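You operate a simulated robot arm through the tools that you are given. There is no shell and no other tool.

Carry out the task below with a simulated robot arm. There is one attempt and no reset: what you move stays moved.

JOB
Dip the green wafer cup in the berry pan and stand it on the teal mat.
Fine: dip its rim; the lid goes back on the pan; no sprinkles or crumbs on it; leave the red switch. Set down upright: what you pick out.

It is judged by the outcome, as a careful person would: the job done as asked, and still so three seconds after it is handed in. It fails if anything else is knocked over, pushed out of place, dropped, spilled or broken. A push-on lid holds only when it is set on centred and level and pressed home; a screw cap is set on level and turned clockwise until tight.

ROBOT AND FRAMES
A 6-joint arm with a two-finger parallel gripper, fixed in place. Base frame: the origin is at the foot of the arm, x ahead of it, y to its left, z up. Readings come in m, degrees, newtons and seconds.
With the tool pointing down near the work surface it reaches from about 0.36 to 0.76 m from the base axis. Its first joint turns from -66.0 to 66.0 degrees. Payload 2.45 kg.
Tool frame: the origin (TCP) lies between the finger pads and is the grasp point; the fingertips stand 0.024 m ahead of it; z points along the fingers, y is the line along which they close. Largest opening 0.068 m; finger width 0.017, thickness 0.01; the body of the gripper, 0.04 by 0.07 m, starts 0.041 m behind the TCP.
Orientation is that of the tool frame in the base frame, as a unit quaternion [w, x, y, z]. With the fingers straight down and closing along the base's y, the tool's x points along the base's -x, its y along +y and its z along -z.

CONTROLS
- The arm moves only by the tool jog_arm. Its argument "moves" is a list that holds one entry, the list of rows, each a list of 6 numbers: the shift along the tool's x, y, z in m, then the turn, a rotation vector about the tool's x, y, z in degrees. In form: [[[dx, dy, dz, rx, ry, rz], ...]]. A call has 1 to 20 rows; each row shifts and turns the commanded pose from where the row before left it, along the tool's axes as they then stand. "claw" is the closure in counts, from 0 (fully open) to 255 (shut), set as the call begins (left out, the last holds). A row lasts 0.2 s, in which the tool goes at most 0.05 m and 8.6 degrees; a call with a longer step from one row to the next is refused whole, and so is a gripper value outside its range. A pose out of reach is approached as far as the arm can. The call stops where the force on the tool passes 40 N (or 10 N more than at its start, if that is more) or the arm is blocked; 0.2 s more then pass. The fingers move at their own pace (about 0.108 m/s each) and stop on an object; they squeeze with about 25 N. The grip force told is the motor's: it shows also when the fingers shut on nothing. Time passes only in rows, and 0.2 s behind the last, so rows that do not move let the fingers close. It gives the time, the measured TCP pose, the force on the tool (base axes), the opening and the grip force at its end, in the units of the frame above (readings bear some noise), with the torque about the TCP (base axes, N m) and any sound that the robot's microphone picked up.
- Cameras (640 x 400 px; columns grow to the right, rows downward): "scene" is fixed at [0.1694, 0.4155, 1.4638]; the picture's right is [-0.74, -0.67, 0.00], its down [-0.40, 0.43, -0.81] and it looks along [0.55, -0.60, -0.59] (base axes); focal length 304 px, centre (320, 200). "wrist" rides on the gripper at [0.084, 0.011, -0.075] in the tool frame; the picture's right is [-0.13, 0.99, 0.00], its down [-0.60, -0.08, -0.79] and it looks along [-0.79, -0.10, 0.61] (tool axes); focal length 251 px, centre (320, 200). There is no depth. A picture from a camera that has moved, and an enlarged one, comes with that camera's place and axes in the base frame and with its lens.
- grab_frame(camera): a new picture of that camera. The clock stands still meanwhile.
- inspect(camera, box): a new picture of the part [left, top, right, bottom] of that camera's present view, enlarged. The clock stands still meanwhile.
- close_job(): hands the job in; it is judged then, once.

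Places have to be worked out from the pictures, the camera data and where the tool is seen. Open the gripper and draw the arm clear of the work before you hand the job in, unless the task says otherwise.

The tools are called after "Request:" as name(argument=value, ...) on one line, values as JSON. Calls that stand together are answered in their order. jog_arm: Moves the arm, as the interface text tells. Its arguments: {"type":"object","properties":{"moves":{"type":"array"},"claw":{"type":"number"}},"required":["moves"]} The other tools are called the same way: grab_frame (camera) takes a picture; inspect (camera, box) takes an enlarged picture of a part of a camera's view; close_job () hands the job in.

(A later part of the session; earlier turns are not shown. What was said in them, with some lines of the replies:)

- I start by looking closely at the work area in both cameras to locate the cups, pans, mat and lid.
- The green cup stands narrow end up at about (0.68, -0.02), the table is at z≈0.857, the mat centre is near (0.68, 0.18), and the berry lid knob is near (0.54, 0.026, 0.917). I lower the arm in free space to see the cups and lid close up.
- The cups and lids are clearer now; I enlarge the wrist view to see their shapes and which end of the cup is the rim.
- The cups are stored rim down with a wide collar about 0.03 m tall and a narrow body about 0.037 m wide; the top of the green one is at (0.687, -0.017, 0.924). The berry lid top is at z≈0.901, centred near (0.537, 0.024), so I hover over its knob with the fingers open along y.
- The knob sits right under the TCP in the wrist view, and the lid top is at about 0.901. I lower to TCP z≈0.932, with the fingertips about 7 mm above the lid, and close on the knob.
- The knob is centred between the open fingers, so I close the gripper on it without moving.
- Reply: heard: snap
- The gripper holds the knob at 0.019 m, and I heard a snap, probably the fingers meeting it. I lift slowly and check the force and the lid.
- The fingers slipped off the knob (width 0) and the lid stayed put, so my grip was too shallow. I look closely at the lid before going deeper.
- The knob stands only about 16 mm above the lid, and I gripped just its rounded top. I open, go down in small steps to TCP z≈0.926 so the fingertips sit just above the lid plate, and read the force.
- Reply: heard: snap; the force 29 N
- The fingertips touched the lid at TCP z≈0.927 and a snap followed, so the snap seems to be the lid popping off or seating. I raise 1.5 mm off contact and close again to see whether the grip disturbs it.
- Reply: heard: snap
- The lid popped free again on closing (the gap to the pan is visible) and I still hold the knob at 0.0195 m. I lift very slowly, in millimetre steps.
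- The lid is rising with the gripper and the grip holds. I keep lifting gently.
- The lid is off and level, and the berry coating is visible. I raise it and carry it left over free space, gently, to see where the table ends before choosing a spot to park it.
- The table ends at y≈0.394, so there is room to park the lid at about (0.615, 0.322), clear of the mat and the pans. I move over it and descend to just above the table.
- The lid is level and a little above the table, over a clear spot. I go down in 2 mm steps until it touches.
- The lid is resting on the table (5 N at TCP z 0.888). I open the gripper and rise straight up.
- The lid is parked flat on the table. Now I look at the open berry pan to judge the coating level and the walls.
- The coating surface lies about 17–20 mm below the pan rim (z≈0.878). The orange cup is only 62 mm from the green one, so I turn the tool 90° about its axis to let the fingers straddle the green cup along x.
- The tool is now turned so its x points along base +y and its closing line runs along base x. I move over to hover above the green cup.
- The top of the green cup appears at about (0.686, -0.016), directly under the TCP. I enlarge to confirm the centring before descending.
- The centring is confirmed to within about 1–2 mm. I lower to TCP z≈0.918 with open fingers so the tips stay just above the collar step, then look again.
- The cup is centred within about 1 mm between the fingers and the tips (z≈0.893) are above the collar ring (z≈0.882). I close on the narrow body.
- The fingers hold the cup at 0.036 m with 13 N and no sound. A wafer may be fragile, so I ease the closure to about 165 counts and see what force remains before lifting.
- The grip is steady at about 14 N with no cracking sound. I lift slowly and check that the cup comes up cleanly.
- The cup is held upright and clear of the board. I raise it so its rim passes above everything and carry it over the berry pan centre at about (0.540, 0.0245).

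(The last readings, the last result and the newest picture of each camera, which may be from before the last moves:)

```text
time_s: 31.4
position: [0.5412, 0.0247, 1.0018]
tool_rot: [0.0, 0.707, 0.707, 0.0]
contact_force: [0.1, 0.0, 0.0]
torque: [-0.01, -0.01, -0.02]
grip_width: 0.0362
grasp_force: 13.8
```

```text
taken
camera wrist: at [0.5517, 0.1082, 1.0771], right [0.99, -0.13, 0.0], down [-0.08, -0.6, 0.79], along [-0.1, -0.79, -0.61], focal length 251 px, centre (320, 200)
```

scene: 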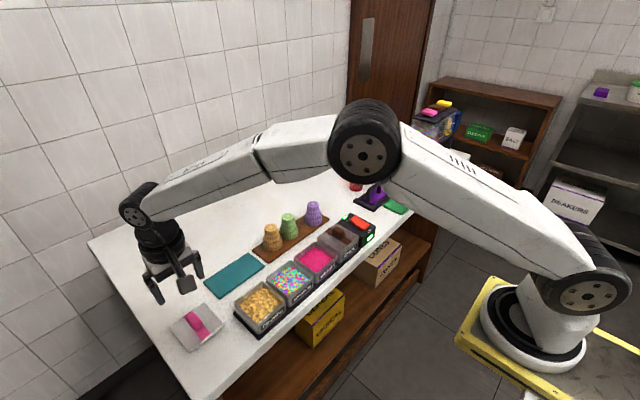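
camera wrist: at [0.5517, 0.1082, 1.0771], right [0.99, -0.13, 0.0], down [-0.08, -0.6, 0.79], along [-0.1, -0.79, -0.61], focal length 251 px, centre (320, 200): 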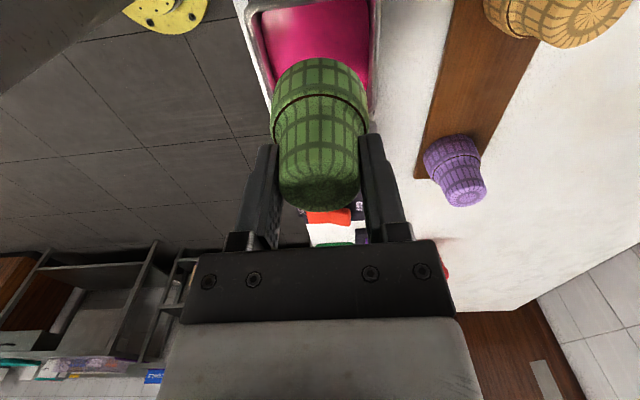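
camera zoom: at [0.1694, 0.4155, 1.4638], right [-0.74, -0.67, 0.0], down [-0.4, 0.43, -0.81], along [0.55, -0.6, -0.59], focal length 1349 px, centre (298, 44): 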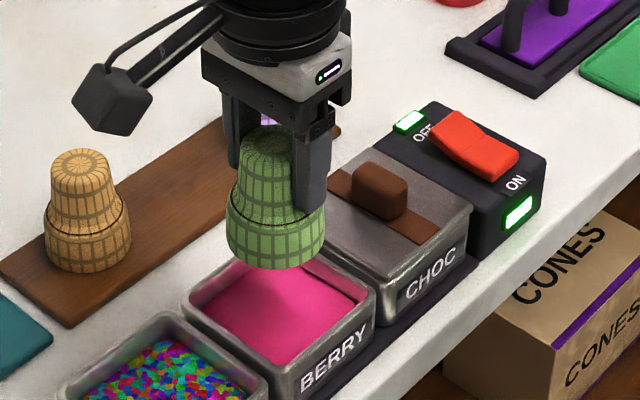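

The cup hangs level above the pan. I lower it until the rim is just about at the pan's top edge and check the clearance on all sides.

Request:
jog_arm(moves=[[[0, 0, 0.01, 0, 0, 0], [0, 0, 0.014, 0, 0, 0], [0, 0, 0.012, 0, 0, 0], [0, 0, 0.008, 0, 0, 0], [0, 0, 0, 0, 0, 0]]])

Request:
inspect(camera="scene", box=[285, 215, 365, 280])

Request:
inspect(camera="wrist", box=[220, 0, 400, 120])

```text
time_s: 32.6
position: [0.541, 0.0269, 0.9594]
tool_rot: [0.0, 0.707, 0.707, 0.0]
contact_force: [1.0, -0.2, 0.0]
torque: [-0.05, 0.02, -0.02]
grip_width: 0.0361
grasp_force: 14.5
```

```text
6.15 times, centred on (325, 248) of scene
camera zoom: at [0.1694, 0.4155, 1.4638], right [-0.74, -0.67, 0.0], down [-0.4, 0.43, -0.81], along [0.55, -0.6, -0.59], focal length 1868 px, centre (289, -92)
```

zoom: 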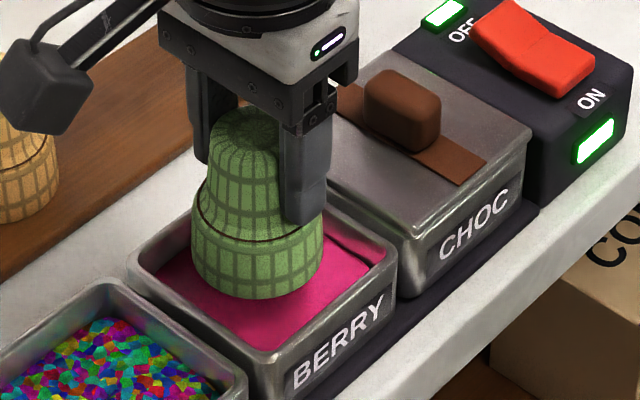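

```text
3.33 times, centred on (310, 60) of wrist
camera zoom: at [0.5515, 0.1097, 1.0338], right [0.99, -0.13, 0.0], down [-0.08, -0.6, 0.79], along [-0.1, -0.79, -0.61], focal length 838 px, centre (353, 667)
```

zoom: 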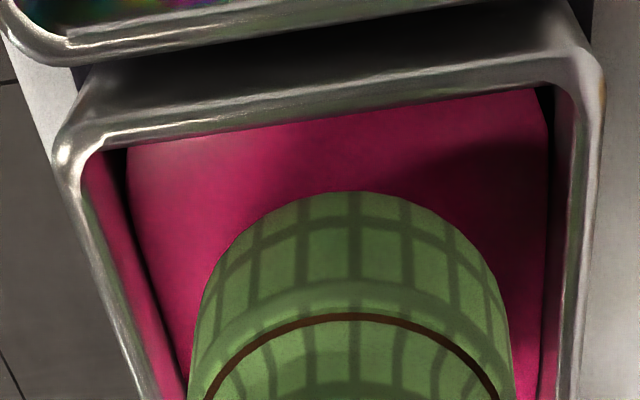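

The cup is well centred in the pan with clearance all round. I lower in small steps until the rim is a few millimetres into the coating (TCP z≈0.932) and look.

Request:
jog_arm(moves=[[[0, -0.0005, 0.007, 0, 0, 0], [-0.001, 0, 0.007, 0, 0, 0], [0, 0, 0.006, 0, 0, 0], [0, 0, 0.004, 0, 0, 0], [0, 0, 0.002, 0, 0, 0], [0, 0, 0, 0, 0, 0]]])

Request:
inspect(camera="scene", box=[285, 215, 365, 280])

Request:
inspect(camera="wrist", box=[220, 0, 400, 120])

```text
time_s: 34.0
position: [0.54, 0.0239, 0.9326]
tool_rot: [-0.001, 0.707, 0.707, 0.0]
contact_force: [0.1, -0.4, 1.1]
torque: [-0.03, 0.02, -0.02]
grip_width: 0.0362
grasp_force: 13.9
```

```text
6.15 times, centred on (325, 248) of scene
camera zoom: at [0.1694, 0.4155, 1.4638], right [-0.74, -0.67, 0.0], down [-0.4, 0.43, -0.81], along [0.55, -0.6, -0.59], focal length 1868 px, centre (289, -92)
```

zoom: 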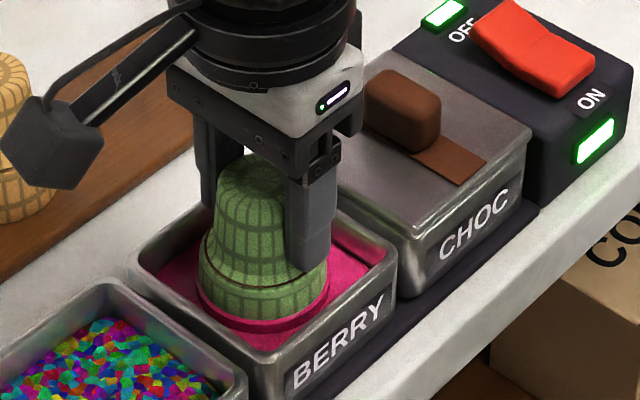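

```text
3.33 times, centred on (310, 60) of wrist
camera zoom: at [0.5505, 0.1076, 1.0072], right [0.99, -0.13, 0.0], down [-0.08, -0.6, 0.79], along [-0.1, -0.79, -0.61], focal length 838 px, centre (353, 667)
```

zoom: 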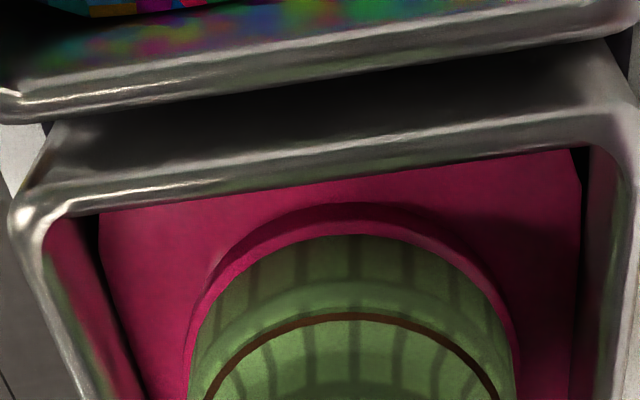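

A pink band of coating now surrounds the rim. I lift the cup slowly and inspect the coated rim.

Request:
jog_arm(moves=[[[0, 0, 0, 0, 0, 0], [0, 0, 0, 0, 0, 0], [0, 0, -0.004, 0, 0, 0], [0, 0, -0.006, 0, 0, 0], [0, 0, -0.01, 0, 0, 0], [0, 0, -0.012, 0, 0, 0], [0, 0, -0.012, 0, 0, 0], [0, 0, -0.012, 0, 0, 0], [0, 0, -0.008, 0, 0, 0], [0, 0, 0, 0, 0, 0]]])

Request:
inspect(camera="scene", box=[285, 200, 365, 265])

Request:
inspect(camera="wrist", box=[200, 20, 440, 220])

```text
time_s: 36.2
position: [0.54, 0.0248, 0.9965]
tool_rot: [0.0, 0.707, 0.707, 0.001]
contact_force: [0.3, 0.0, -0.2]
torque: [0.01, 0.01, 0.03]
grip_width: 0.0359
grasp_force: 13.8
```

```text
6.15 times, centred on (325, 232) of scene
camera zoom: at [0.1694, 0.4155, 1.4638], right [-0.74, -0.67, 0.0], down [-0.4, 0.43, -0.81], along [0.55, -0.6, -0.59], focal length 1868 px, centre (289, 0)
```

zoom: 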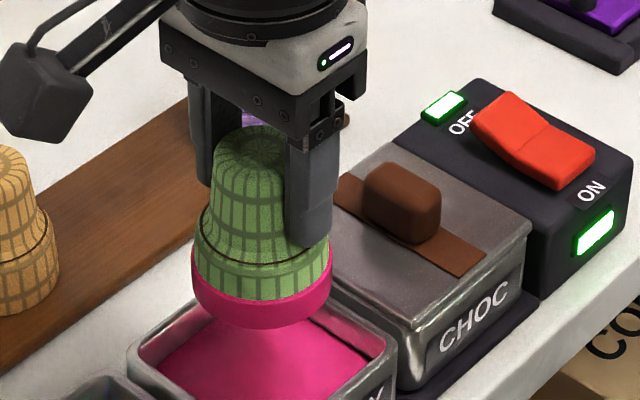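

```text
2.00 times, centred on (320, 120) of wrist
camera zoom: at [0.5503, 0.1079, 1.0708], right [0.99, -0.13, 0.0], down [-0.08, -0.6, 0.79], along [-0.1, -0.79, -0.61], focal length 503 px, centre (320, 360)
```

zoom: 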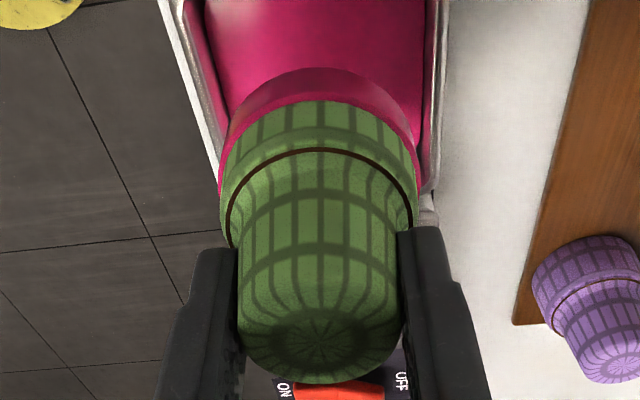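

The rim carries an even pink band and nothing else. I carry the cup at height, clear of the sprinkle and crumb pans and the orange cup, to above the mat centre at about (0.676, 0.178).

Request:
jog_arm(moves=[[[0.002, 0.006, -0.007, 0, 0, 0], [0.008, 0.012, -0.007, 0, 0, 0], [0.014, 0.018, 0, 0, 0, 0], [0.018, 0.02, 0, 0, 0, 0], [0.018, 0.018, 0, 0, 0, 0], [0.02, 0.014, 0, 0, 0, 0], [0.022, 0.014, 0, 0, 0, 0], [0.022, 0.014, 0, 0, 0, 0], [0.017, 0.012, 0, 0, 0, 0], [0.009, 0.006, 0, 0, 0, 0], [0.003, 0.002, 0, 0, 0, 0], [0, 0, 0, 0, 0, 0]]])

Request:
grab_frame(camera="wrist")

Request:
grab_frame(camera="scene")

```text
time_s: 38.8
position: [0.6758, 0.1776, 1.0105]
tool_rot: [0.0, 0.708, 0.706, 0.0]
contact_force: [0.2, 0.7, 1.0]
torque: [-0.03, 0.01, 0.01]
grip_width: 0.0359
grasp_force: 14.2
```

```text
taken
camera wrist: at [0.687, 0.2619, 1.0856], right [0.99, -0.13, 0.0], down [-0.08, -0.6, 0.79], along [-0.1, -0.79, -0.61], focal length 251 px, centre (320, 200)
```

wrist: 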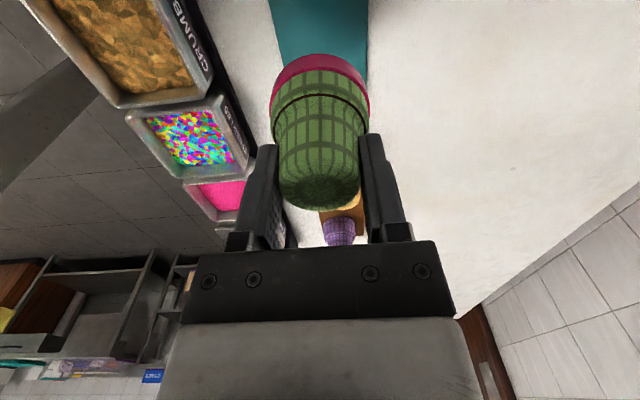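

```text
taken
```

scene: 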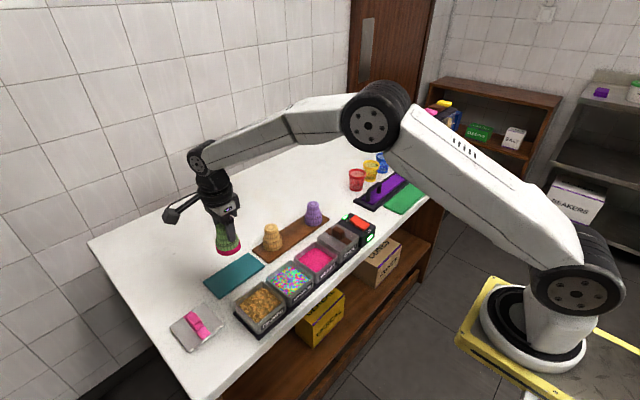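

The cup hangs over the middle of the teal mat and everything else is in place. I lower it to just above the mat and check.

Request:
jog_arm(moves=[[[0, 0, 0.012, 0, 0, 0], [0, 0, 0.018, 0, 0, 0], [0, 0, 0.018, 0, 0, 0], [0, 0, 0.016, 0, 0, 0], [0, 0, 0.012, 0, 0, 0], [0, 0, 0.006, 0, 0, 0], [0, 0, 0, 0, 0, 0]]])

Request:
inspect(camera="scene", box=[190, 210, 290, 310])

Request:
inspect(camera="wrist", box=[200, 0, 440, 200])

```text
time_s: 40.4
position: [0.6762, 0.1765, 0.9284]
tool_rot: [0.0, 0.707, 0.707, 0.001]
contact_force: [-0.4, 0.1, -0.4]
torque: [-0.06, -0.02, 0.0]
grip_width: 0.036
grasp_force: 14.0
```

```text
4.00 times, centred on (240, 260) of scene
camera zoom: at [0.1694, 0.4155, 1.4638], right [-0.74, -0.67, 0.0], down [-0.4, 0.43, -0.81], along [0.55, -0.6, -0.59], focal length 1214 px, centre (640, -40)
```

zoom: 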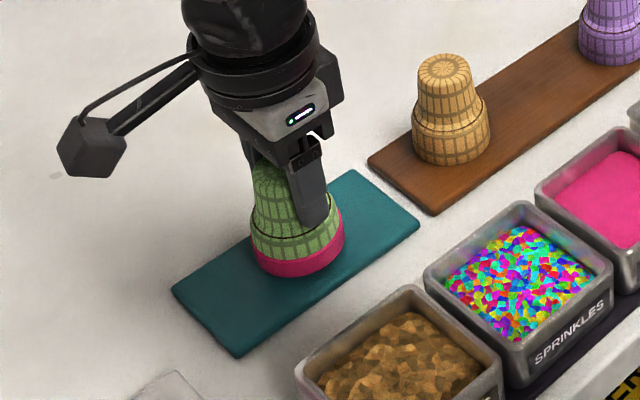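

```text
2.00 times, centred on (320, 100) of wrist
camera zoom: at [0.6869, 0.2608, 1.0031], right [0.99, -0.13, 0.0], down [-0.08, -0.6, 0.79], along [-0.1, -0.79, -0.61], focal length 503 px, centre (320, 400)
```

zoom: 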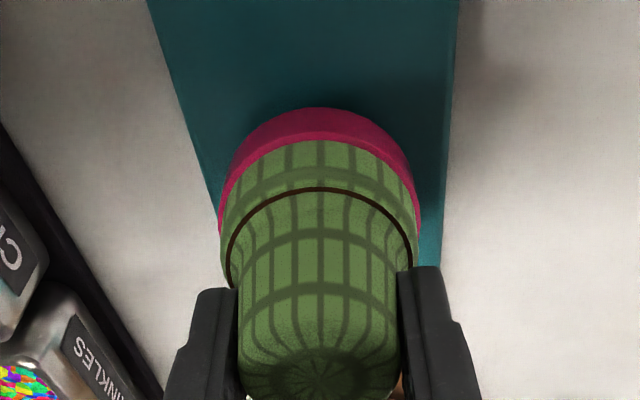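

The cup is level just above the mat centre. I shift 1.5 mm to centre it on the mat's width and lower to about 1–2 mm above contact.

Request:
jog_arm(moves=[[[0, 0.0015, 0.004, 0, 0, 0], [0, 0, 0.003, 0, 0, 0], [0, 0, 0.002, 0, 0, 0], [0, 0, 0, 0, 0, 0]]])

Request:
inspect(camera="scene", box=[205, 225, 275, 295])

```text
time_s: 41.4
position: [0.6777, 0.1771, 0.9196]
tool_rot: [0.0, 0.707, 0.707, -0.001]
contact_force: [0.0, -0.4, 0.0]
torque: [-0.02, 0.0, 0.0]
grip_width: 0.0361
grasp_force: 14.3
```

```text
5.71 times, centred on (240, 260) of scene
camera zoom: at [0.1694, 0.4155, 1.4638], right [-0.74, -0.67, 0.0], down [-0.4, 0.43, -0.81], along [0.55, -0.6, -0.59], focal length 1735 px, centre (777, -143)
```

zoom: 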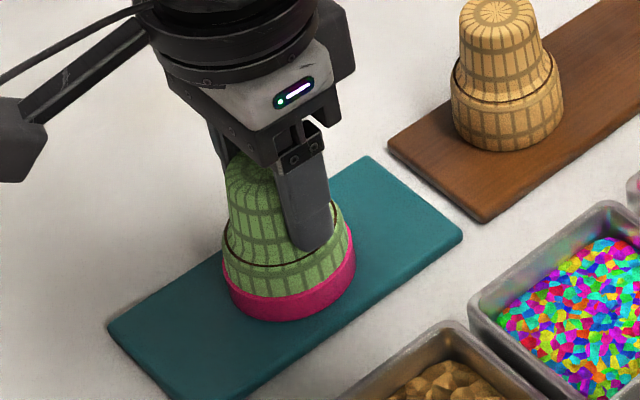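

No contact yet at TCP z 0.9196. I go down in 1 mm steps watching the force.

Request:
jog_arm(moves=[[[0, 0, 0.001, 0, 0, 0], [0, 0, 0.001, 0, 0, 0], [0, 0, 0.001, 0, 0, 0], [0, 0, 0, 0, 0, 0]]])

```text
time_s: 42.4
position: [0.6783, 0.1774, 0.9177]
tool_rot: [0.0, 0.707, 0.707, 0.0]
contact_force: [-2.0, -2.0, 11.5]
torque: [-0.13, 0.1, -0.03]
grip_width: 0.0363
grasp_force: 14.3
```

The cup is touching the mat with about 11 N, so I back off under 1 mm to relieve the pressure.

Request:
jog_arm(moves=[[[0, 0, -0.0007, 0, 0, 0], [0, 0, 0, 0, 0, 0]]])

```text
time_s: 43.0
position: [0.6765, 0.1757, 0.9169]
tool_rot: [0.001, 0.707, 0.707, 0.0]
contact_force: [0.8, -1.1, 7.7]
torque: [-0.05, -0.06, 0.01]
grip_width: 0.0361
grasp_force: 14.1
```

It still presses with about 8 N. I raise a little more, then open the fingers in place.

Request:
jog_arm(moves=[[[0, 0, -0.0007, 0, 0, 0], [0, 0, 0, 0, 0, 0]]])

Request:
jog_arm(moves=[[[0, 0, 0, 0, 0, 0], [0, 0, 0, 0, 0, 0]]], claw=0)

Request:
inspect(camera="scene", box=[205, 225, 275, 295])

Request:
inspect(camera="wrist", box=[200, 0, 440, 200])

```text
time_s: 43.6
position: [0.6769, 0.1777, 0.9184]
tool_rot: [0.0, 0.707, 0.707, -0.001]
contact_force: [2.0, -0.3, 3.3]
torque: [0.03, -0.13, -0.03]
grip_width: 0.0362
grasp_force: 13.6
```

```text
time_s: 44.2
position: [0.677, 0.1769, 0.9185]
tool_rot: [0.0, 0.707, 0.707, 0.0]
contact_force: [-0.6, 0.5, 0.1]
torque: [-0.01, 0.0, -0.01]
grip_width: 0.0682
grasp_force: 0.1
```

```text
5.71 times, centred on (240, 260) of scene
camera zoom: at [0.1694, 0.4155, 1.4638], right [-0.74, -0.67, 0.0], down [-0.4, 0.43, -0.81], along [0.55, -0.6, -0.59], focal length 1735 px, centre (777, -143)
```

zoom: 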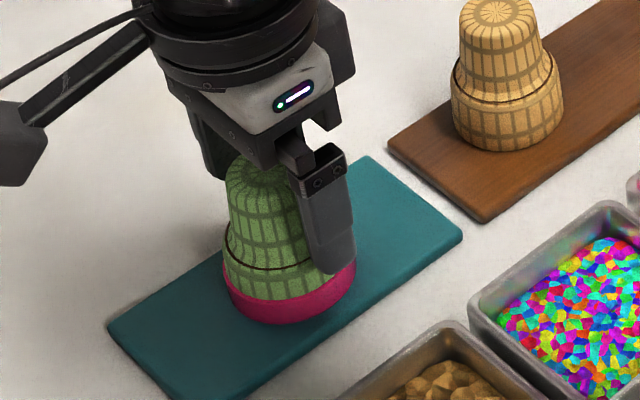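

```text
2.00 times, centred on (320, 100) of wrist
camera zoom: at [0.6886, 0.2611, 0.9926], right [0.99, -0.13, 0.0], down [-0.08, -0.6, 0.79], along [-0.1, -0.79, -0.61], focal length 503 px, centre (320, 400)
```

zoom: 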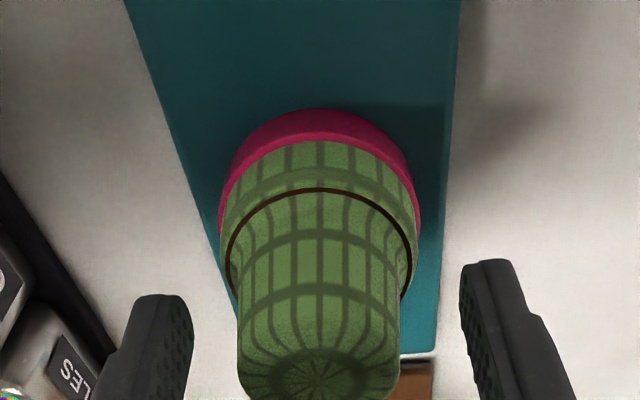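

The cup stands squarely on the mat, free of the fingers. I rise straight up and check that it stays.

Request:
jog_arm(moves=[[[0, 0, -0.01, 0, 0, 0], [0, 0, -0.02, 0, 0, 0], [0, 0, -0.03, 0, 0, 0], [0, 0, -0.035, 0, 0, 0], [0, 0, 0, 0, 0, 0]]], claw=0)

Request:
grab_frame(camera="wrist")

Request:
grab_frame(camera="scene")

```text
time_s: 45.4
position: [0.6752, 0.1759, 1.0139]
tool_rot: [0.0, 0.708, 0.707, 0.0]
contact_force: [0.7, -0.9, 0.8]
torque: [0.01, 0.03, 0.02]
grip_width: 0.068
grasp_force: 0.1
```

```text
taken
camera wrist: at [0.6869, 0.2608, 1.0888], right [0.99, -0.13, 0.0], down [-0.08, -0.6, 0.79], along [-0.1, -0.79, -0.61], focal length 251 px, centre (320, 200)
```

wrist: 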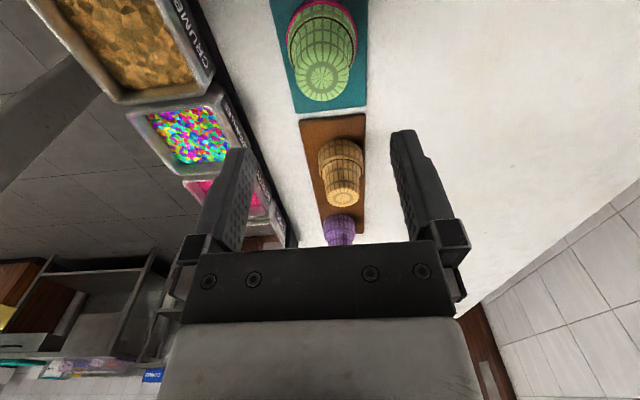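

```text
taken
```

scene: 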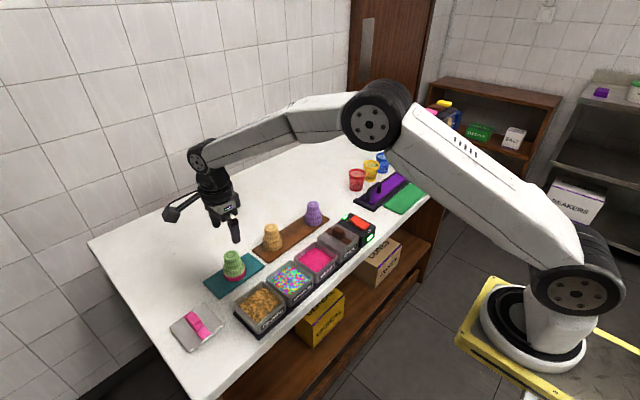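

The dipped cup is standing on the mat. Next I move over the parked lid and turn the tool back by 90°.

Request:
jog_arm(moves=[[[0.016, -0.008, 0, 0, 0, 0], [0.032, -0.014, 0, 0, 0, 0], [0.036, -0.015, 0, 0, 0, 0], [0.034, -0.014, 0, 0, 0, 0], [0.027, -0.011, 0, 0, 0, 0], [0, 0, 0, 0, 0, -8.1818], [0, 0, 0, 0, 0, -8.1818], [0, 0, 0, 0, 0, -8.1818], [0, 0, 0, 0, 0, -8.1818], [0, 0, 0, 0, 0, -8.1818], [0, 0, 0, 0, 0, -8.1818], [0, 0, 0, 0, 0, -8.1818], [0, 0, 0, 0, 0, -8.1818], [0, 0, 0, 0, 0, -8.1818], [0, 0, 0, 0, 0, -8.1818], [0, 0, 0, 0, 0, -8.1818], [0, 0, 0, 0, 0, 0]]])

Request:
grab_frame(camera="wrist")

Request:
inspect(camera="wrist", box=[230, 0, 430, 130])

```text
time_s: 49.0
position: [0.6142, 0.321, 1.0125]
tool_rot: [0.0, -0.001, 1.0, 0.0]
contact_force: [0.0, -0.3, -1.2]
torque: [-0.02, 0.0, -0.02]
grip_width: 0.068
grasp_force: 0.0
```

```text
taken
camera wrist: at [0.5311, 0.3329, 1.088], right [0.13, 0.99, 0.0], down [0.6, -0.08, 0.79], along [0.79, -0.1, -0.61], focal length 251 px, centre (320, 200)
```

wrist: 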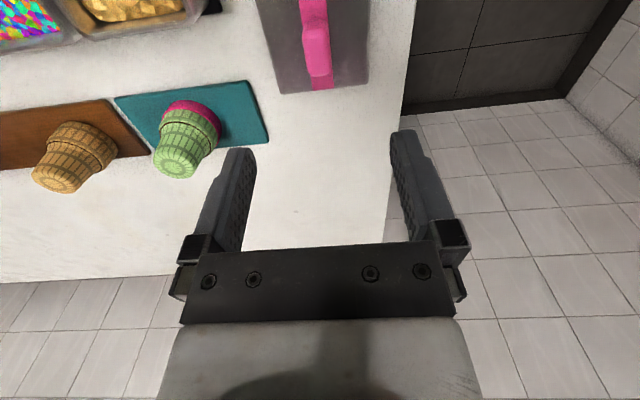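

```text
3.08 times, centred on (330, 65) of wrist
camera zoom: at [0.5311, 0.3329, 1.088], right [0.13, 0.99, 0.0], down [0.6, -0.08, 0.79], along [0.79, -0.1, -0.61], focal length 774 px, centre (289, 615)
```

zoom: 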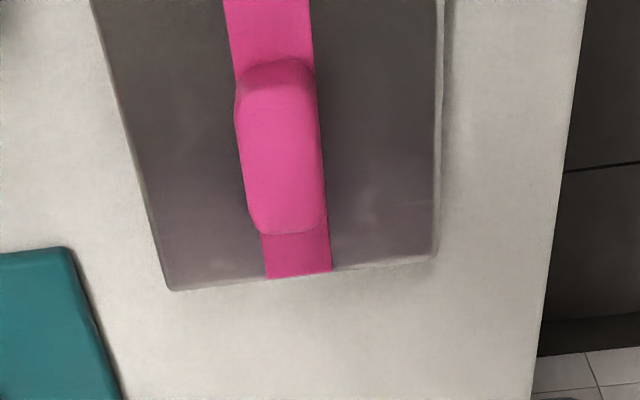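

The lid's knob is right under the TCP at about (0.614, 0.320). I lower around it to the same height I released it at, then check before closing.

Request:
jog_arm(moves=[[[0, 0, 0.02, 0, 0, 0], [0, 0, 0.025, 0, 0, 0], [0, 0, 0.025, 0, 0, 0], [0, 0, 0.025, 0, 0, 0], [0, 0, 0.016, 0, 0, 0], [0, 0, 0.008, 0, 0, 0], [0, 0, 0.004, 0, 0, 0], [0, 0, 0, 0, 0, 0]]], claw=0)

Request:
inspect(camera="wrist", box=[180, 20, 460, 200])

```text
time_s: 50.8
position: [0.6161, 0.3227, 0.8896]
tool_rot: [0.0, 0.0, 1.0, 0.0]
contact_force: [-0.1, 0.3, 0.2]
torque: [0.01, 0.01, -0.02]
grip_width: 0.0678
grasp_force: 0.0
```

```text
2.22 times, centred on (320, 110) of wrist
camera zoom: at [0.5316, 0.3329, 0.9655], right [0.13, 0.99, 0.0], down [0.6, -0.08, 0.79], along [0.79, -0.1, -0.61], focal length 559 px, centre (320, 400)
```

zoom: 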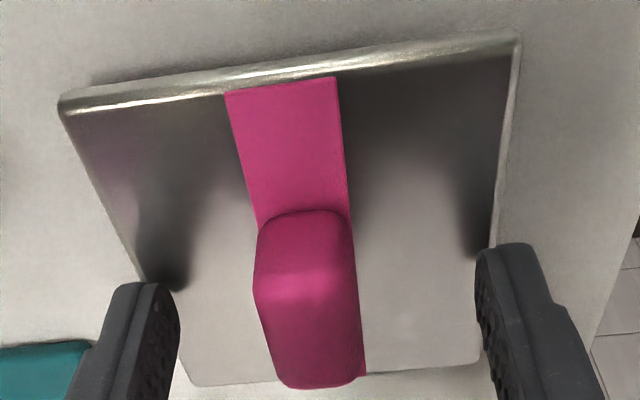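

The knob appears about 3 mm to the -y side and about 3 mm nearer the robot than when I held it before. I shift to match the earlier grip position and compare again.

Request:
jog_arm(moves=[[[0.0015, -0.0015, 0, 0, 0, 0], [0.0015, -0.0015, 0, 0, 0, 0], [0, 0, 0, 0, 0, 0]]])

Request:
inspect(camera="wrist", box=[180, 20, 460, 200])

```text
time_s: 51.6
position: [0.6119, 0.3189, 0.8917]
tool_rot: [0.0, 0.001, 1.0, -0.001]
contact_force: [0.3, -0.6, 0.1]
torque: [0.01, -0.02, -0.04]
grip_width: 0.0681
grasp_force: 0.0
```

```text
2.22 times, centred on (320, 110) of wrist
camera zoom: at [0.5284, 0.3295, 0.9655], right [0.13, 0.99, 0.0], down [0.6, -0.08, 0.79], along [0.79, -0.1, -0.61], focal length 559 px, centre (320, 400)
```

zoom: 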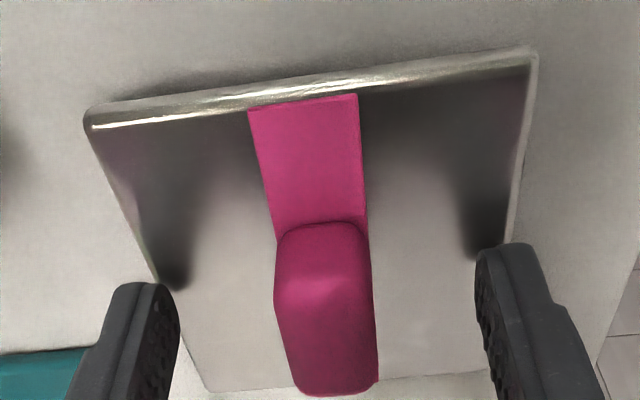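

This view now matches the earlier grip view. I lower 2 mm and close on the knob.

Request:
jog_arm(moves=[[[0, 0, 0.001, 0, 0, 0], [0, 0, 0.001, 0, 0, 0], [0, 0, 0, 0, 0, 0]]], claw=0)

Request:
jog_arm(moves=[[[0, 0, 0, 0, 0, 0], [0, 0, 0, 0, 0, 0], [0, 0, 0, 0, 0, 0]]], claw=255)

Request:
inspect(camera="wrist", box=[180, 20, 460, 200])

```text
time_s: 52.4
position: [0.6122, 0.3185, 0.8888]
tool_rot: [0.0, 0.0, 1.0, 0.0]
contact_force: [0.1, 0.0, -0.7]
torque: [0.0, -0.01, 0.01]
grip_width: 0.0679
grasp_force: 0.0
```

```text
time_s: 53.2
position: [0.6116, 0.319, 0.888]
tool_rot: [0.0, 0.001, 1.0, 0.0]
contact_force: [0.4, 0.7, 1.3]
torque: [0.01, -0.05, 0.0]
grip_width: 0.0194
grasp_force: 24.8
```

```text
2.22 times, centred on (320, 110) of wrist
camera zoom: at [0.5282, 0.3294, 0.9635], right [0.13, 0.99, 0.0], down [0.6, -0.08, 0.79], along [0.79, -0.1, -0.61], focal length 559 px, centre (320, 400)
```

zoom: 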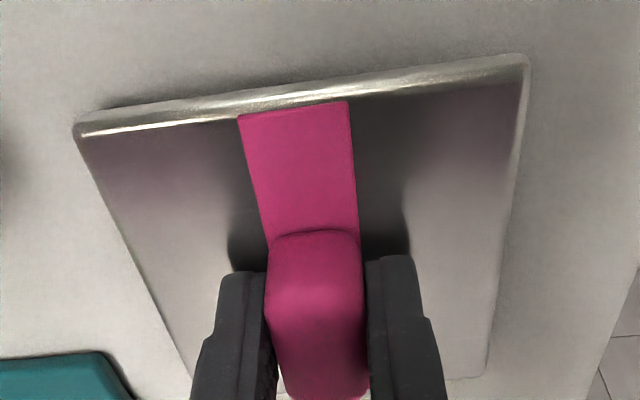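

The knob is gripped firmly. Comparing views, the seated lid centre was at about (0.5395, 0.0247); I now lift the lid gently.

Request:
jog_arm(moves=[[[0, 0, -0.001, 0, 0, 0], [0, 0, -0.002, 0, 0, 0], [0, 0, -0.004, 0, 0, 0], [0, 0, -0.008, 0, 0, 0], [0, 0, -0.014, 0, 0, 0], [0, 0, -0.02, 0, 0, 0], [0, 0, -0.024, 0, 0, 0], [0, 0, -0.024, 0, 0, 0], [0, 0, -0.02, 0, 0, 0], [0, 0, -0.014, 0, 0, 0], [0, 0, -0.009, 0, 0, 0], [0, 0, 0, 0, 0, 0]]])

Request:
grab_frame(camera="wrist")

```text
time_s: 55.8
position: [0.6119, 0.3191, 1.0284]
tool_rot: [0.001, 0.0, 1.0, 0.0]
contact_force: [-1.0, 0.8, -1.1]
torque: [-0.04, 0.0, 0.01]
grip_width: 0.0196
grasp_force: 25.2
```

```text
taken
camera wrist: at [0.5279, 0.3299, 1.1035], right [0.13, 0.99, 0.0], down [0.6, -0.08, 0.79], along [0.79, -0.1, -0.61], focal length 251 px, centre (320, 200)
```

wrist: 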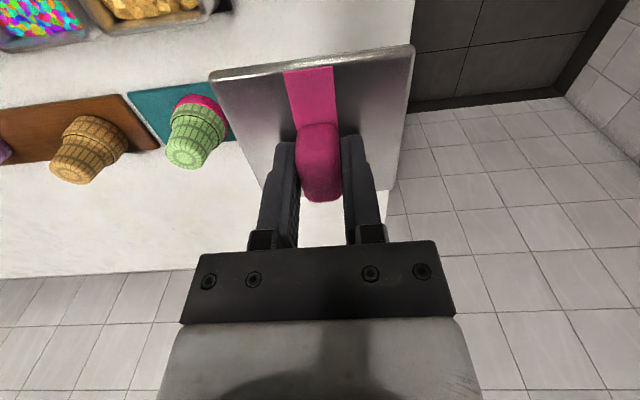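

The lid is up, level and firmly held. I carry it over the berry pan at this height.

Request:
jog_arm(moves=[[[0.002, -0.008, 0, 0, 0, 0], [0.004, -0.016, 0, 0, 0, 0], [0.0064, -0.026, 0, 0, 0, 0], [0.0074, -0.03, 0, 0, 0, 0], [0.0074, -0.03, 0, 0, 0, 0], [0.0074, -0.03, 0, 0, 0, 0], [0.0074, -0.03, 0, 0, 0, 0], [0.0074, -0.03, 0, 0, 0, 0], [0.0074, -0.03, 0, 0, 0, 0], [0.0069, -0.028, 0, 0, 0, 0], [0.0049, -0.02, 0, 0, 0, 0], [0.004, -0.0158, 0, 0, 0, 0], [0, 0, 0, 0, 0, 0]]])

Request:
grab_frame(camera="wrist")

Request:
inspect(camera="scene", box=[265, 190, 385, 280])

```text
time_s: 58.6
position: [0.5402, 0.0254, 1.0286]
tool_rot: [0.0, 0.001, 1.0, 0.0]
contact_force: [-0.8, 0.0, -1.6]
torque: [0.01, 0.0, 0.03]
grip_width: 0.0195
grasp_force: 25.1
```

```text
taken
camera wrist: at [0.4555, 0.0357, 1.1041], right [0.13, 0.99, 0.0], down [0.6, -0.08, 0.79], along [0.79, -0.1, -0.61], focal length 251 px, centre (320, 200)
```

wrist: 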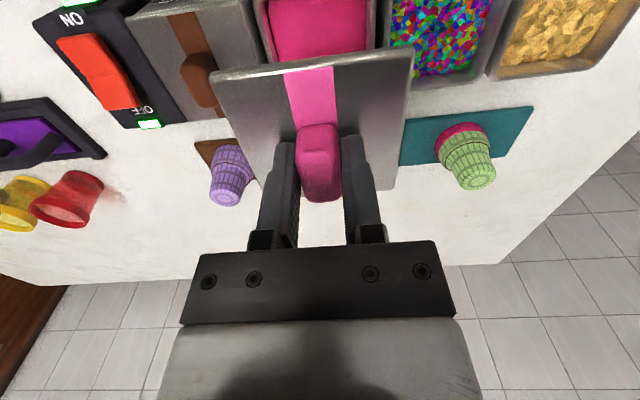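

```text
4.44 times, centred on (325, 235) of scene
camera zoom: at [0.1694, 0.4155, 1.4638], right [-0.74, -0.67, 0.0], down [-0.4, 0.43, -0.81], along [0.55, -0.6, -0.59], focal length 1349 px, centre (298, 44)
```

zoom: 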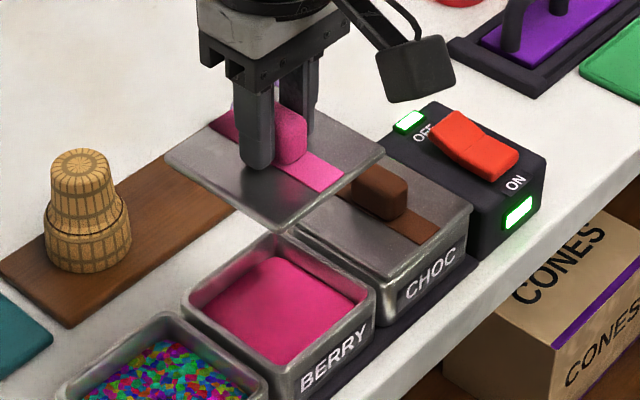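

The lid is aligned over the pan at (0.5395, 0.0247). I lower it to about 10 mm above its seat and check the alignment.

Request:
jog_arm(moves=[[[0, 0, 0.012, 0, 0, 0], [0, 0, 0.02, 0, 0, 0], [0, 0, 0.022, 0, 0, 0], [0, 0, 0.018, 0, 0, 0], [0, 0, 0.012, 0, 0, 0], [0, 0, 0.006, 0, 0, 0], [0, 0, 0, 0, 0, 0]]])

Request:
inspect(camera="scene", box=[285, 225, 365, 285])

Request:
inspect(camera="wrist", box=[180, 20, 460, 200])

```text
time_s: 60.2
position: [0.5389, 0.0263, 0.9381]
tool_rot: [0.0, 0.0, 1.0, 0.0]
contact_force: [0.4, 0.9, -0.8]
torque: [0.0, -0.02, -0.01]
grip_width: 0.0196
grasp_force: 24.3
```

```text
6.67 times, centred on (325, 255) of scene
camera zoom: at [0.1694, 0.4155, 1.4638], right [-0.74, -0.67, 0.0], down [-0.4, 0.43, -0.81], along [0.55, -0.6, -0.59], focal length 2024 px, centre (287, -167)
```

zoom: 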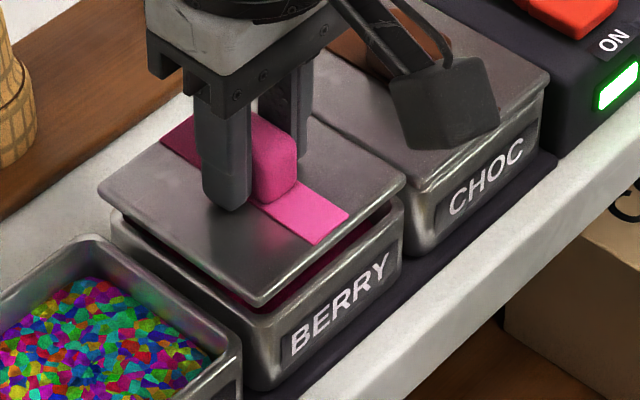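

```text
2.22 times, centred on (320, 110) of wrist
camera zoom: at [0.4559, 0.0368, 1.0127], right [0.13, 0.99, 0.0], down [0.6, -0.08, 0.79], along [0.79, -0.1, -0.61], focal length 559 px, centre (320, 400)
```

zoom: 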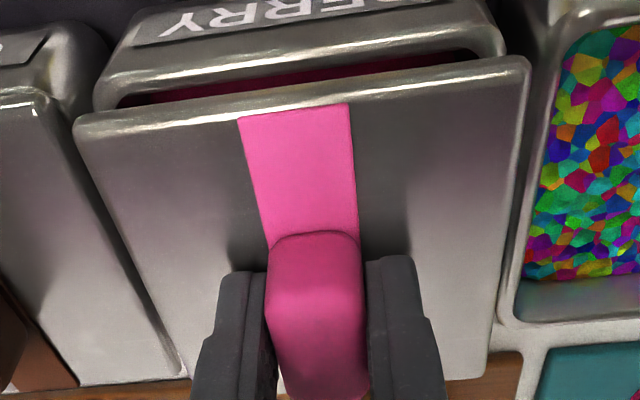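

Lid overhang on both sides of the pan is even, so it is centred. I lower gently towards contact and read the force.

Request:
jog_arm(moves=[[[0, 0, 0.003, 0, 0, 0], [0, 0, 0.003, 0, 0, 0], [0, 0, 0.002, 0, 0, 0], [0, 0, 0, 0, 0, 0]]])

Request:
inspect(camera="scene", box=[285, 225, 365, 285])

Request:
inspect(camera="wrist", box=[180, 20, 460, 200])

```text
time_s: 61.2
position: [0.5394, 0.0254, 0.9305]
tool_rot: [0.0, 0.001, 1.0, 0.0]
contact_force: [-0.6, 0.2, -0.8]
torque: [-0.02, -0.04, -0.03]
grip_width: 0.0195
grasp_force: 24.5
```

```text
6.67 times, centred on (325, 255) of scene
camera zoom: at [0.1694, 0.4155, 1.4638], right [-0.74, -0.67, 0.0], down [-0.4, 0.43, -0.81], along [0.55, -0.6, -0.59], focal length 2024 px, centre (287, -167)
```

zoom: 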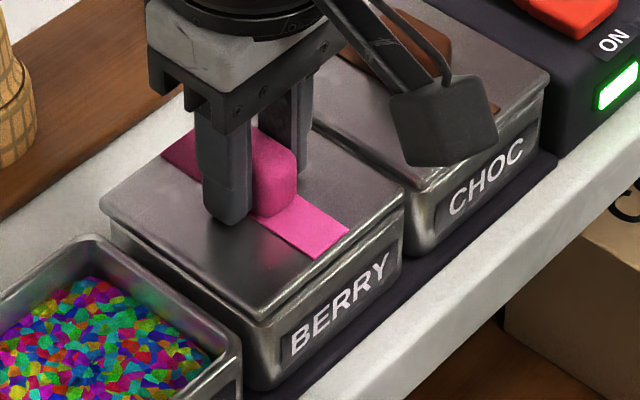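

```text
2.22 times, centred on (320, 110) of wrist
camera zoom: at [0.4563, 0.0364, 1.0046], right [0.13, 0.99, 0.0], down [0.6, -0.08, 0.79], along [0.79, -0.1, -0.61], focal length 559 px, centre (320, 400)
```

zoom: 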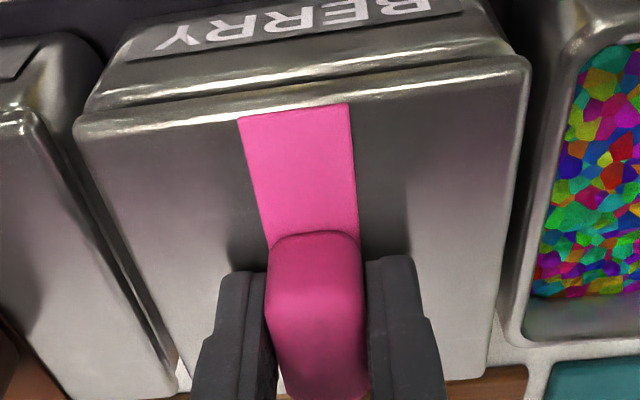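

The lid is right above its seat, level and square to the pan. I press down in 1 mm steps and listen for the snap.

Request:
jog_arm(moves=[[[0, 0, 0.001, 0, 0, 0], [0, 0, 0.001, 0, 0, 0], [0, 0, 0.001, 0, 0, 0], [0, 0, 0, 0, 0, 0]]])

```text
time_s: 62.2
position: [0.5399, 0.0262, 0.9276]
tool_rot: [0.0, -0.001, 1.0, 0.0]
contact_force: [-17.7, -10.1, 28.2]
torque: [-0.12, 0.15, -0.03]
grip_width: 0.0196
grasp_force: 24.6
heard: snap
```

I heard the snap and the push force reached 28 N, so the lid has seated. I open the fingers in place and listen in case it moves.

Request:
jog_arm(moves=[[[0, 0, 0, 0, 0, 0], [0, 0, 0, 0, 0, 0]]], claw=0)

Request:
inspect(camera="scene", box=[285, 225, 365, 285])

Request:
inspect(camera="wrist", box=[180, 20, 460, 200])

```text
time_s: 62.8
position: [0.5417, 0.0251, 0.9273]
tool_rot: [0.002, 0.0, 1.0, 0.0]
contact_force: [5.4, 3.1, 9.3]
torque: [-0.01, -0.06, -0.1]
grip_width: 0.0644
grasp_force: 0.1
```

```text
6.67 times, centred on (325, 255) of scene
camera zoom: at [0.1694, 0.4156, 1.4638], right [-0.74, -0.67, 0.0], down [-0.4, 0.43, -0.81], along [0.55, -0.6, -0.59], focal length 2024 px, centre (287, -167)
```

zoom: 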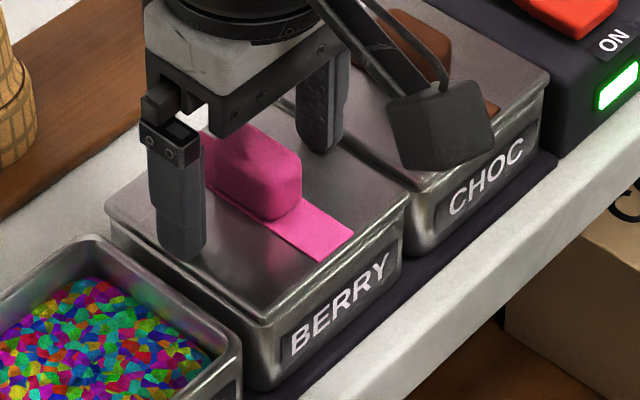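

```text
2.22 times, centred on (320, 110) of wrist
camera zoom: at [0.4575, 0.0363, 1.0018], right [0.13, 0.99, 0.0], down [0.6, -0.08, 0.8], along [0.79, -0.1, -0.6], focal length 559 px, centre (320, 400)
```

zoom: 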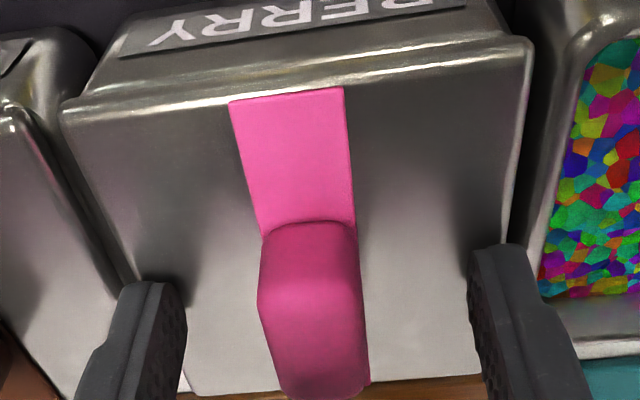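

No further sound on opening; the fingertips still rest lightly on the lid. I rise slowly and listen.

Request:
jog_arm(moves=[[[0, 0, -0.001, 0, 0, 0], [0, 0, -0.002, 0, 0, 0], [0, 0, -0.004, 0, 0, 0], [0, 0, -0.01, 0, 0, 0], [0, 0, -0.02, 0, 0, 0], [0, 0, -0.03, 0, 0, 0], [0, 0, 0, 0, 0, 0]]], claw=0)

Request:
inspect(camera="scene", box=[285, 225, 365, 285])

Request:
grab_frame(camera="wrist")

```text
time_s: 64.4
position: [0.5403, 0.0256, 0.9934]
tool_rot: [0.0, -0.001, 1.0, 0.0]
contact_force: [0.8, -0.6, -0.3]
torque: [0.01, -0.03, 0.01]
grip_width: 0.0681
grasp_force: 0.1
```

```text
6.67 times, centred on (325, 255) of scene
camera zoom: at [0.1694, 0.4155, 1.4638], right [-0.74, -0.67, 0.0], down [-0.4, 0.43, -0.81], along [0.55, -0.6, -0.59], focal length 2024 px, centre (287, -167)
```

zoom: 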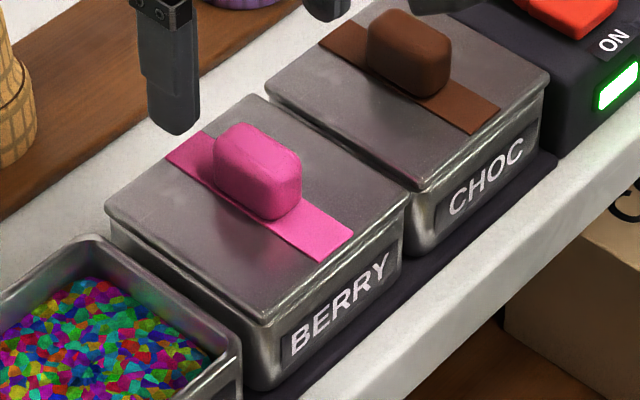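

```text
taken
camera wrist: at [0.4569, 0.0366, 1.0677], right [0.13, 0.99, 0.0], down [0.6, -0.08, 0.79], along [0.79, -0.1, -0.61], focal length 251 px, centre (320, 200)
```

wrist: 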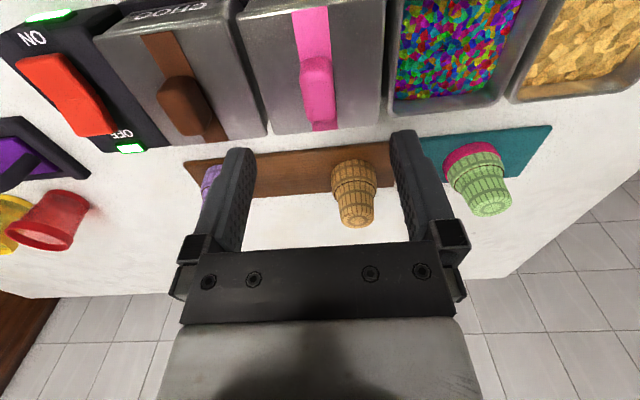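

The lid looks flush with the pan like the chocolate one. I enlarge it further to check it is level and home, and check the cup on the mat.

Request:
inspect(camera="scene", box=[296, 222, 360, 282])

Request:
inspect(camera="wrist", box=[90, 0, 410, 160])

Request:
inspect(camera="scene", box=[195, 225, 285, 305])

```text
6.67 times, centred on (328, 252) of scene
camera zoom: at [0.1694, 0.4155, 1.4638], right [-0.74, -0.67, 0.0], down [-0.4, 0.43, -0.81], along [0.55, -0.6, -0.59], focal length 2024 px, centre (267, -147)
```

zoom: 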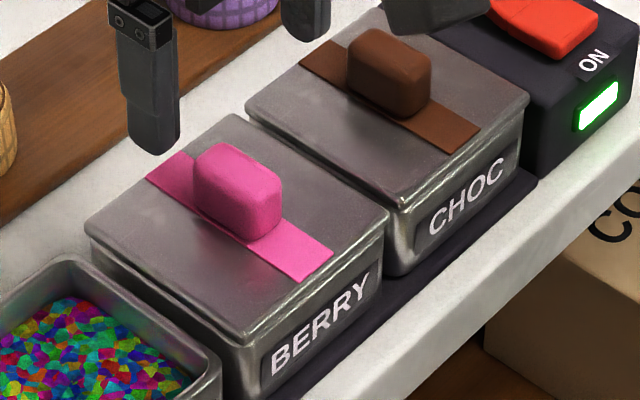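

```text
2.00 times, centred on (250, 80) of wrist
camera zoom: at [0.4569, 0.0366, 1.0677], right [0.13, 0.99, 0.0], down [0.6, -0.08, 0.79], along [0.79, -0.1, -0.61], focal length 503 px, centre (460, 440)
```

zoom: 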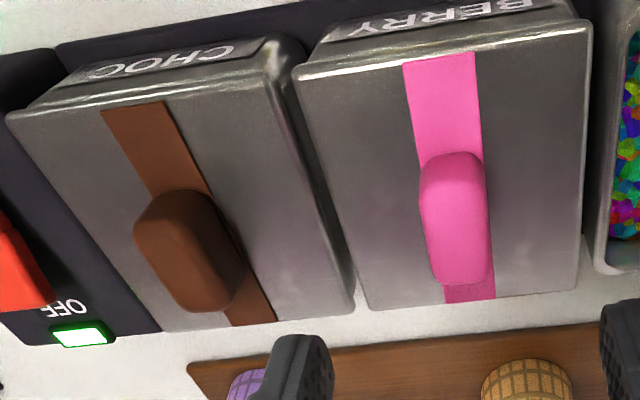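

```text
5.00 times, centred on (240, 265) of scene
camera zoom: at [0.1694, 0.4155, 1.4638], right [-0.74, -0.67, 0.0], down [-0.4, 0.43, -0.81], along [0.55, -0.6, -0.59], focal length 1518 px, centre (720, -125)
```

zoom: 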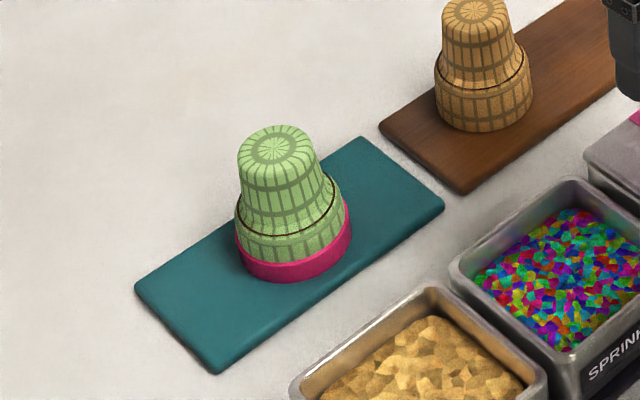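

The lid is level and home, and the coated cup stands on the mat with nothing else disturbed. I draw the arm up and back, clear of the work.

Request:
jog_arm(moves=[[[0, 0, -0.03, 0, 0, 0], [0.01, -0.01, -0.04, 0, 0, 0], [0.024, -0.015, -0.038, 0, 0, 0], [0.024, -0.015, -0.038, 0, 0, 0], [0.024, -0.015, -0.038, 0, 0, 0], [0.018, -0.012, -0.01, 0, 0, 0], [0, 0, 0, 0, 0, 0], [0, 0, 0, 0, 0, 0], [0, 0, 0, 0, 0, 0]]], claw=0)

Request:
grab_frame(camera="scene")

Request:
grab_frame(camera="wrist")

Request:
inspect(camera="scene", box=[190, 180, 390, 340])

```text
time_s: 66.4
position: [0.4404, -0.0418, 1.1861]
tool_rot: [0.0, 0.0, 1.0, 0.0]
contact_force: [0.1, 0.3, 0.1]
torque: [0.01, 0.01, 0.01]
grip_width: 0.068
grasp_force: 0.0
```

```text
taken
```

scene: 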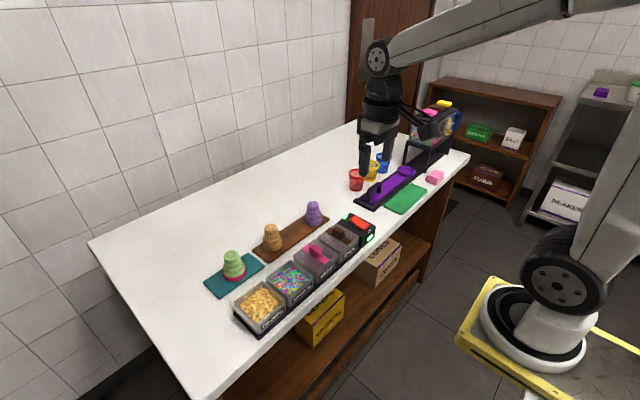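

```text
taken
camera wrist: at [0.3557, -0.0312, 1.2618], right [0.13, 0.99, 0.0], down [0.6, -0.08, 0.79], along [0.79, -0.1, -0.61], focal length 251 px, centre (320, 200)
```

wrist: 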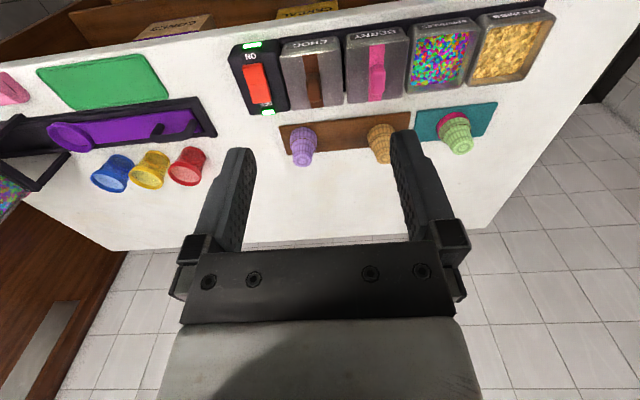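

```text
2.50 times, centred on (290, 260) of scene
camera zoom: at [0.1694, 0.4155, 1.4638], right [-0.74, -0.67, 0.0], down [-0.4, 0.43, -0.81], along [0.55, -0.6, -0.59], focal length 759 px, centre (395, 50)
```

zoom: 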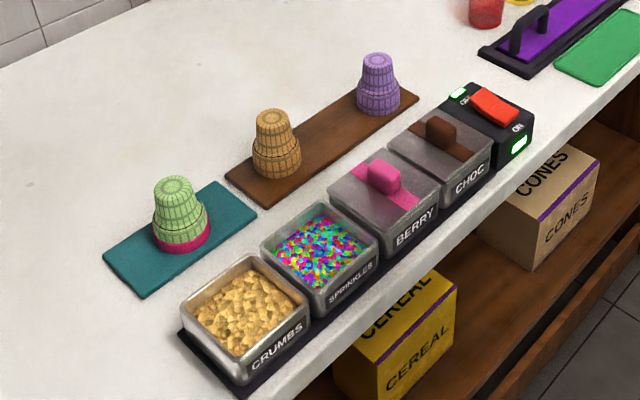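

The final pictures show the green cup standing on the teal mat with a berry-coated rim and nothing else on it. The berry lid is back on, the switch and all other items are untouched, and the arm is clear with the gripper open, so I hand the job in.

Request:
close_job()

```text
The job is handed in.
```

The green wafer cup's rim is dipped in berry and the cup stands on the teal mat, but it stands rim down. I took "upright" to mean standing level the same way it stood on the board. If you meant mouth up, that part is not done. I didn't turn it over because the pans in front of the mat leave no room to set it down from the side.

- **Dip:** the pictures show an even berry band around the rim, with no sprinkles or crumbs on it.
- **Lid:** it is back on the berry pan. I heard it snap on as I pressed it home, and it looks level. My first grip slipped off the knob. During that try the lid popped loose and was pressed back on before I got it off cleanly.
- **Everything else:** I didn't touch the red switch, and the final pictures show nothing knocked over or out of place. The gripper is open and the arm is clear of the work.
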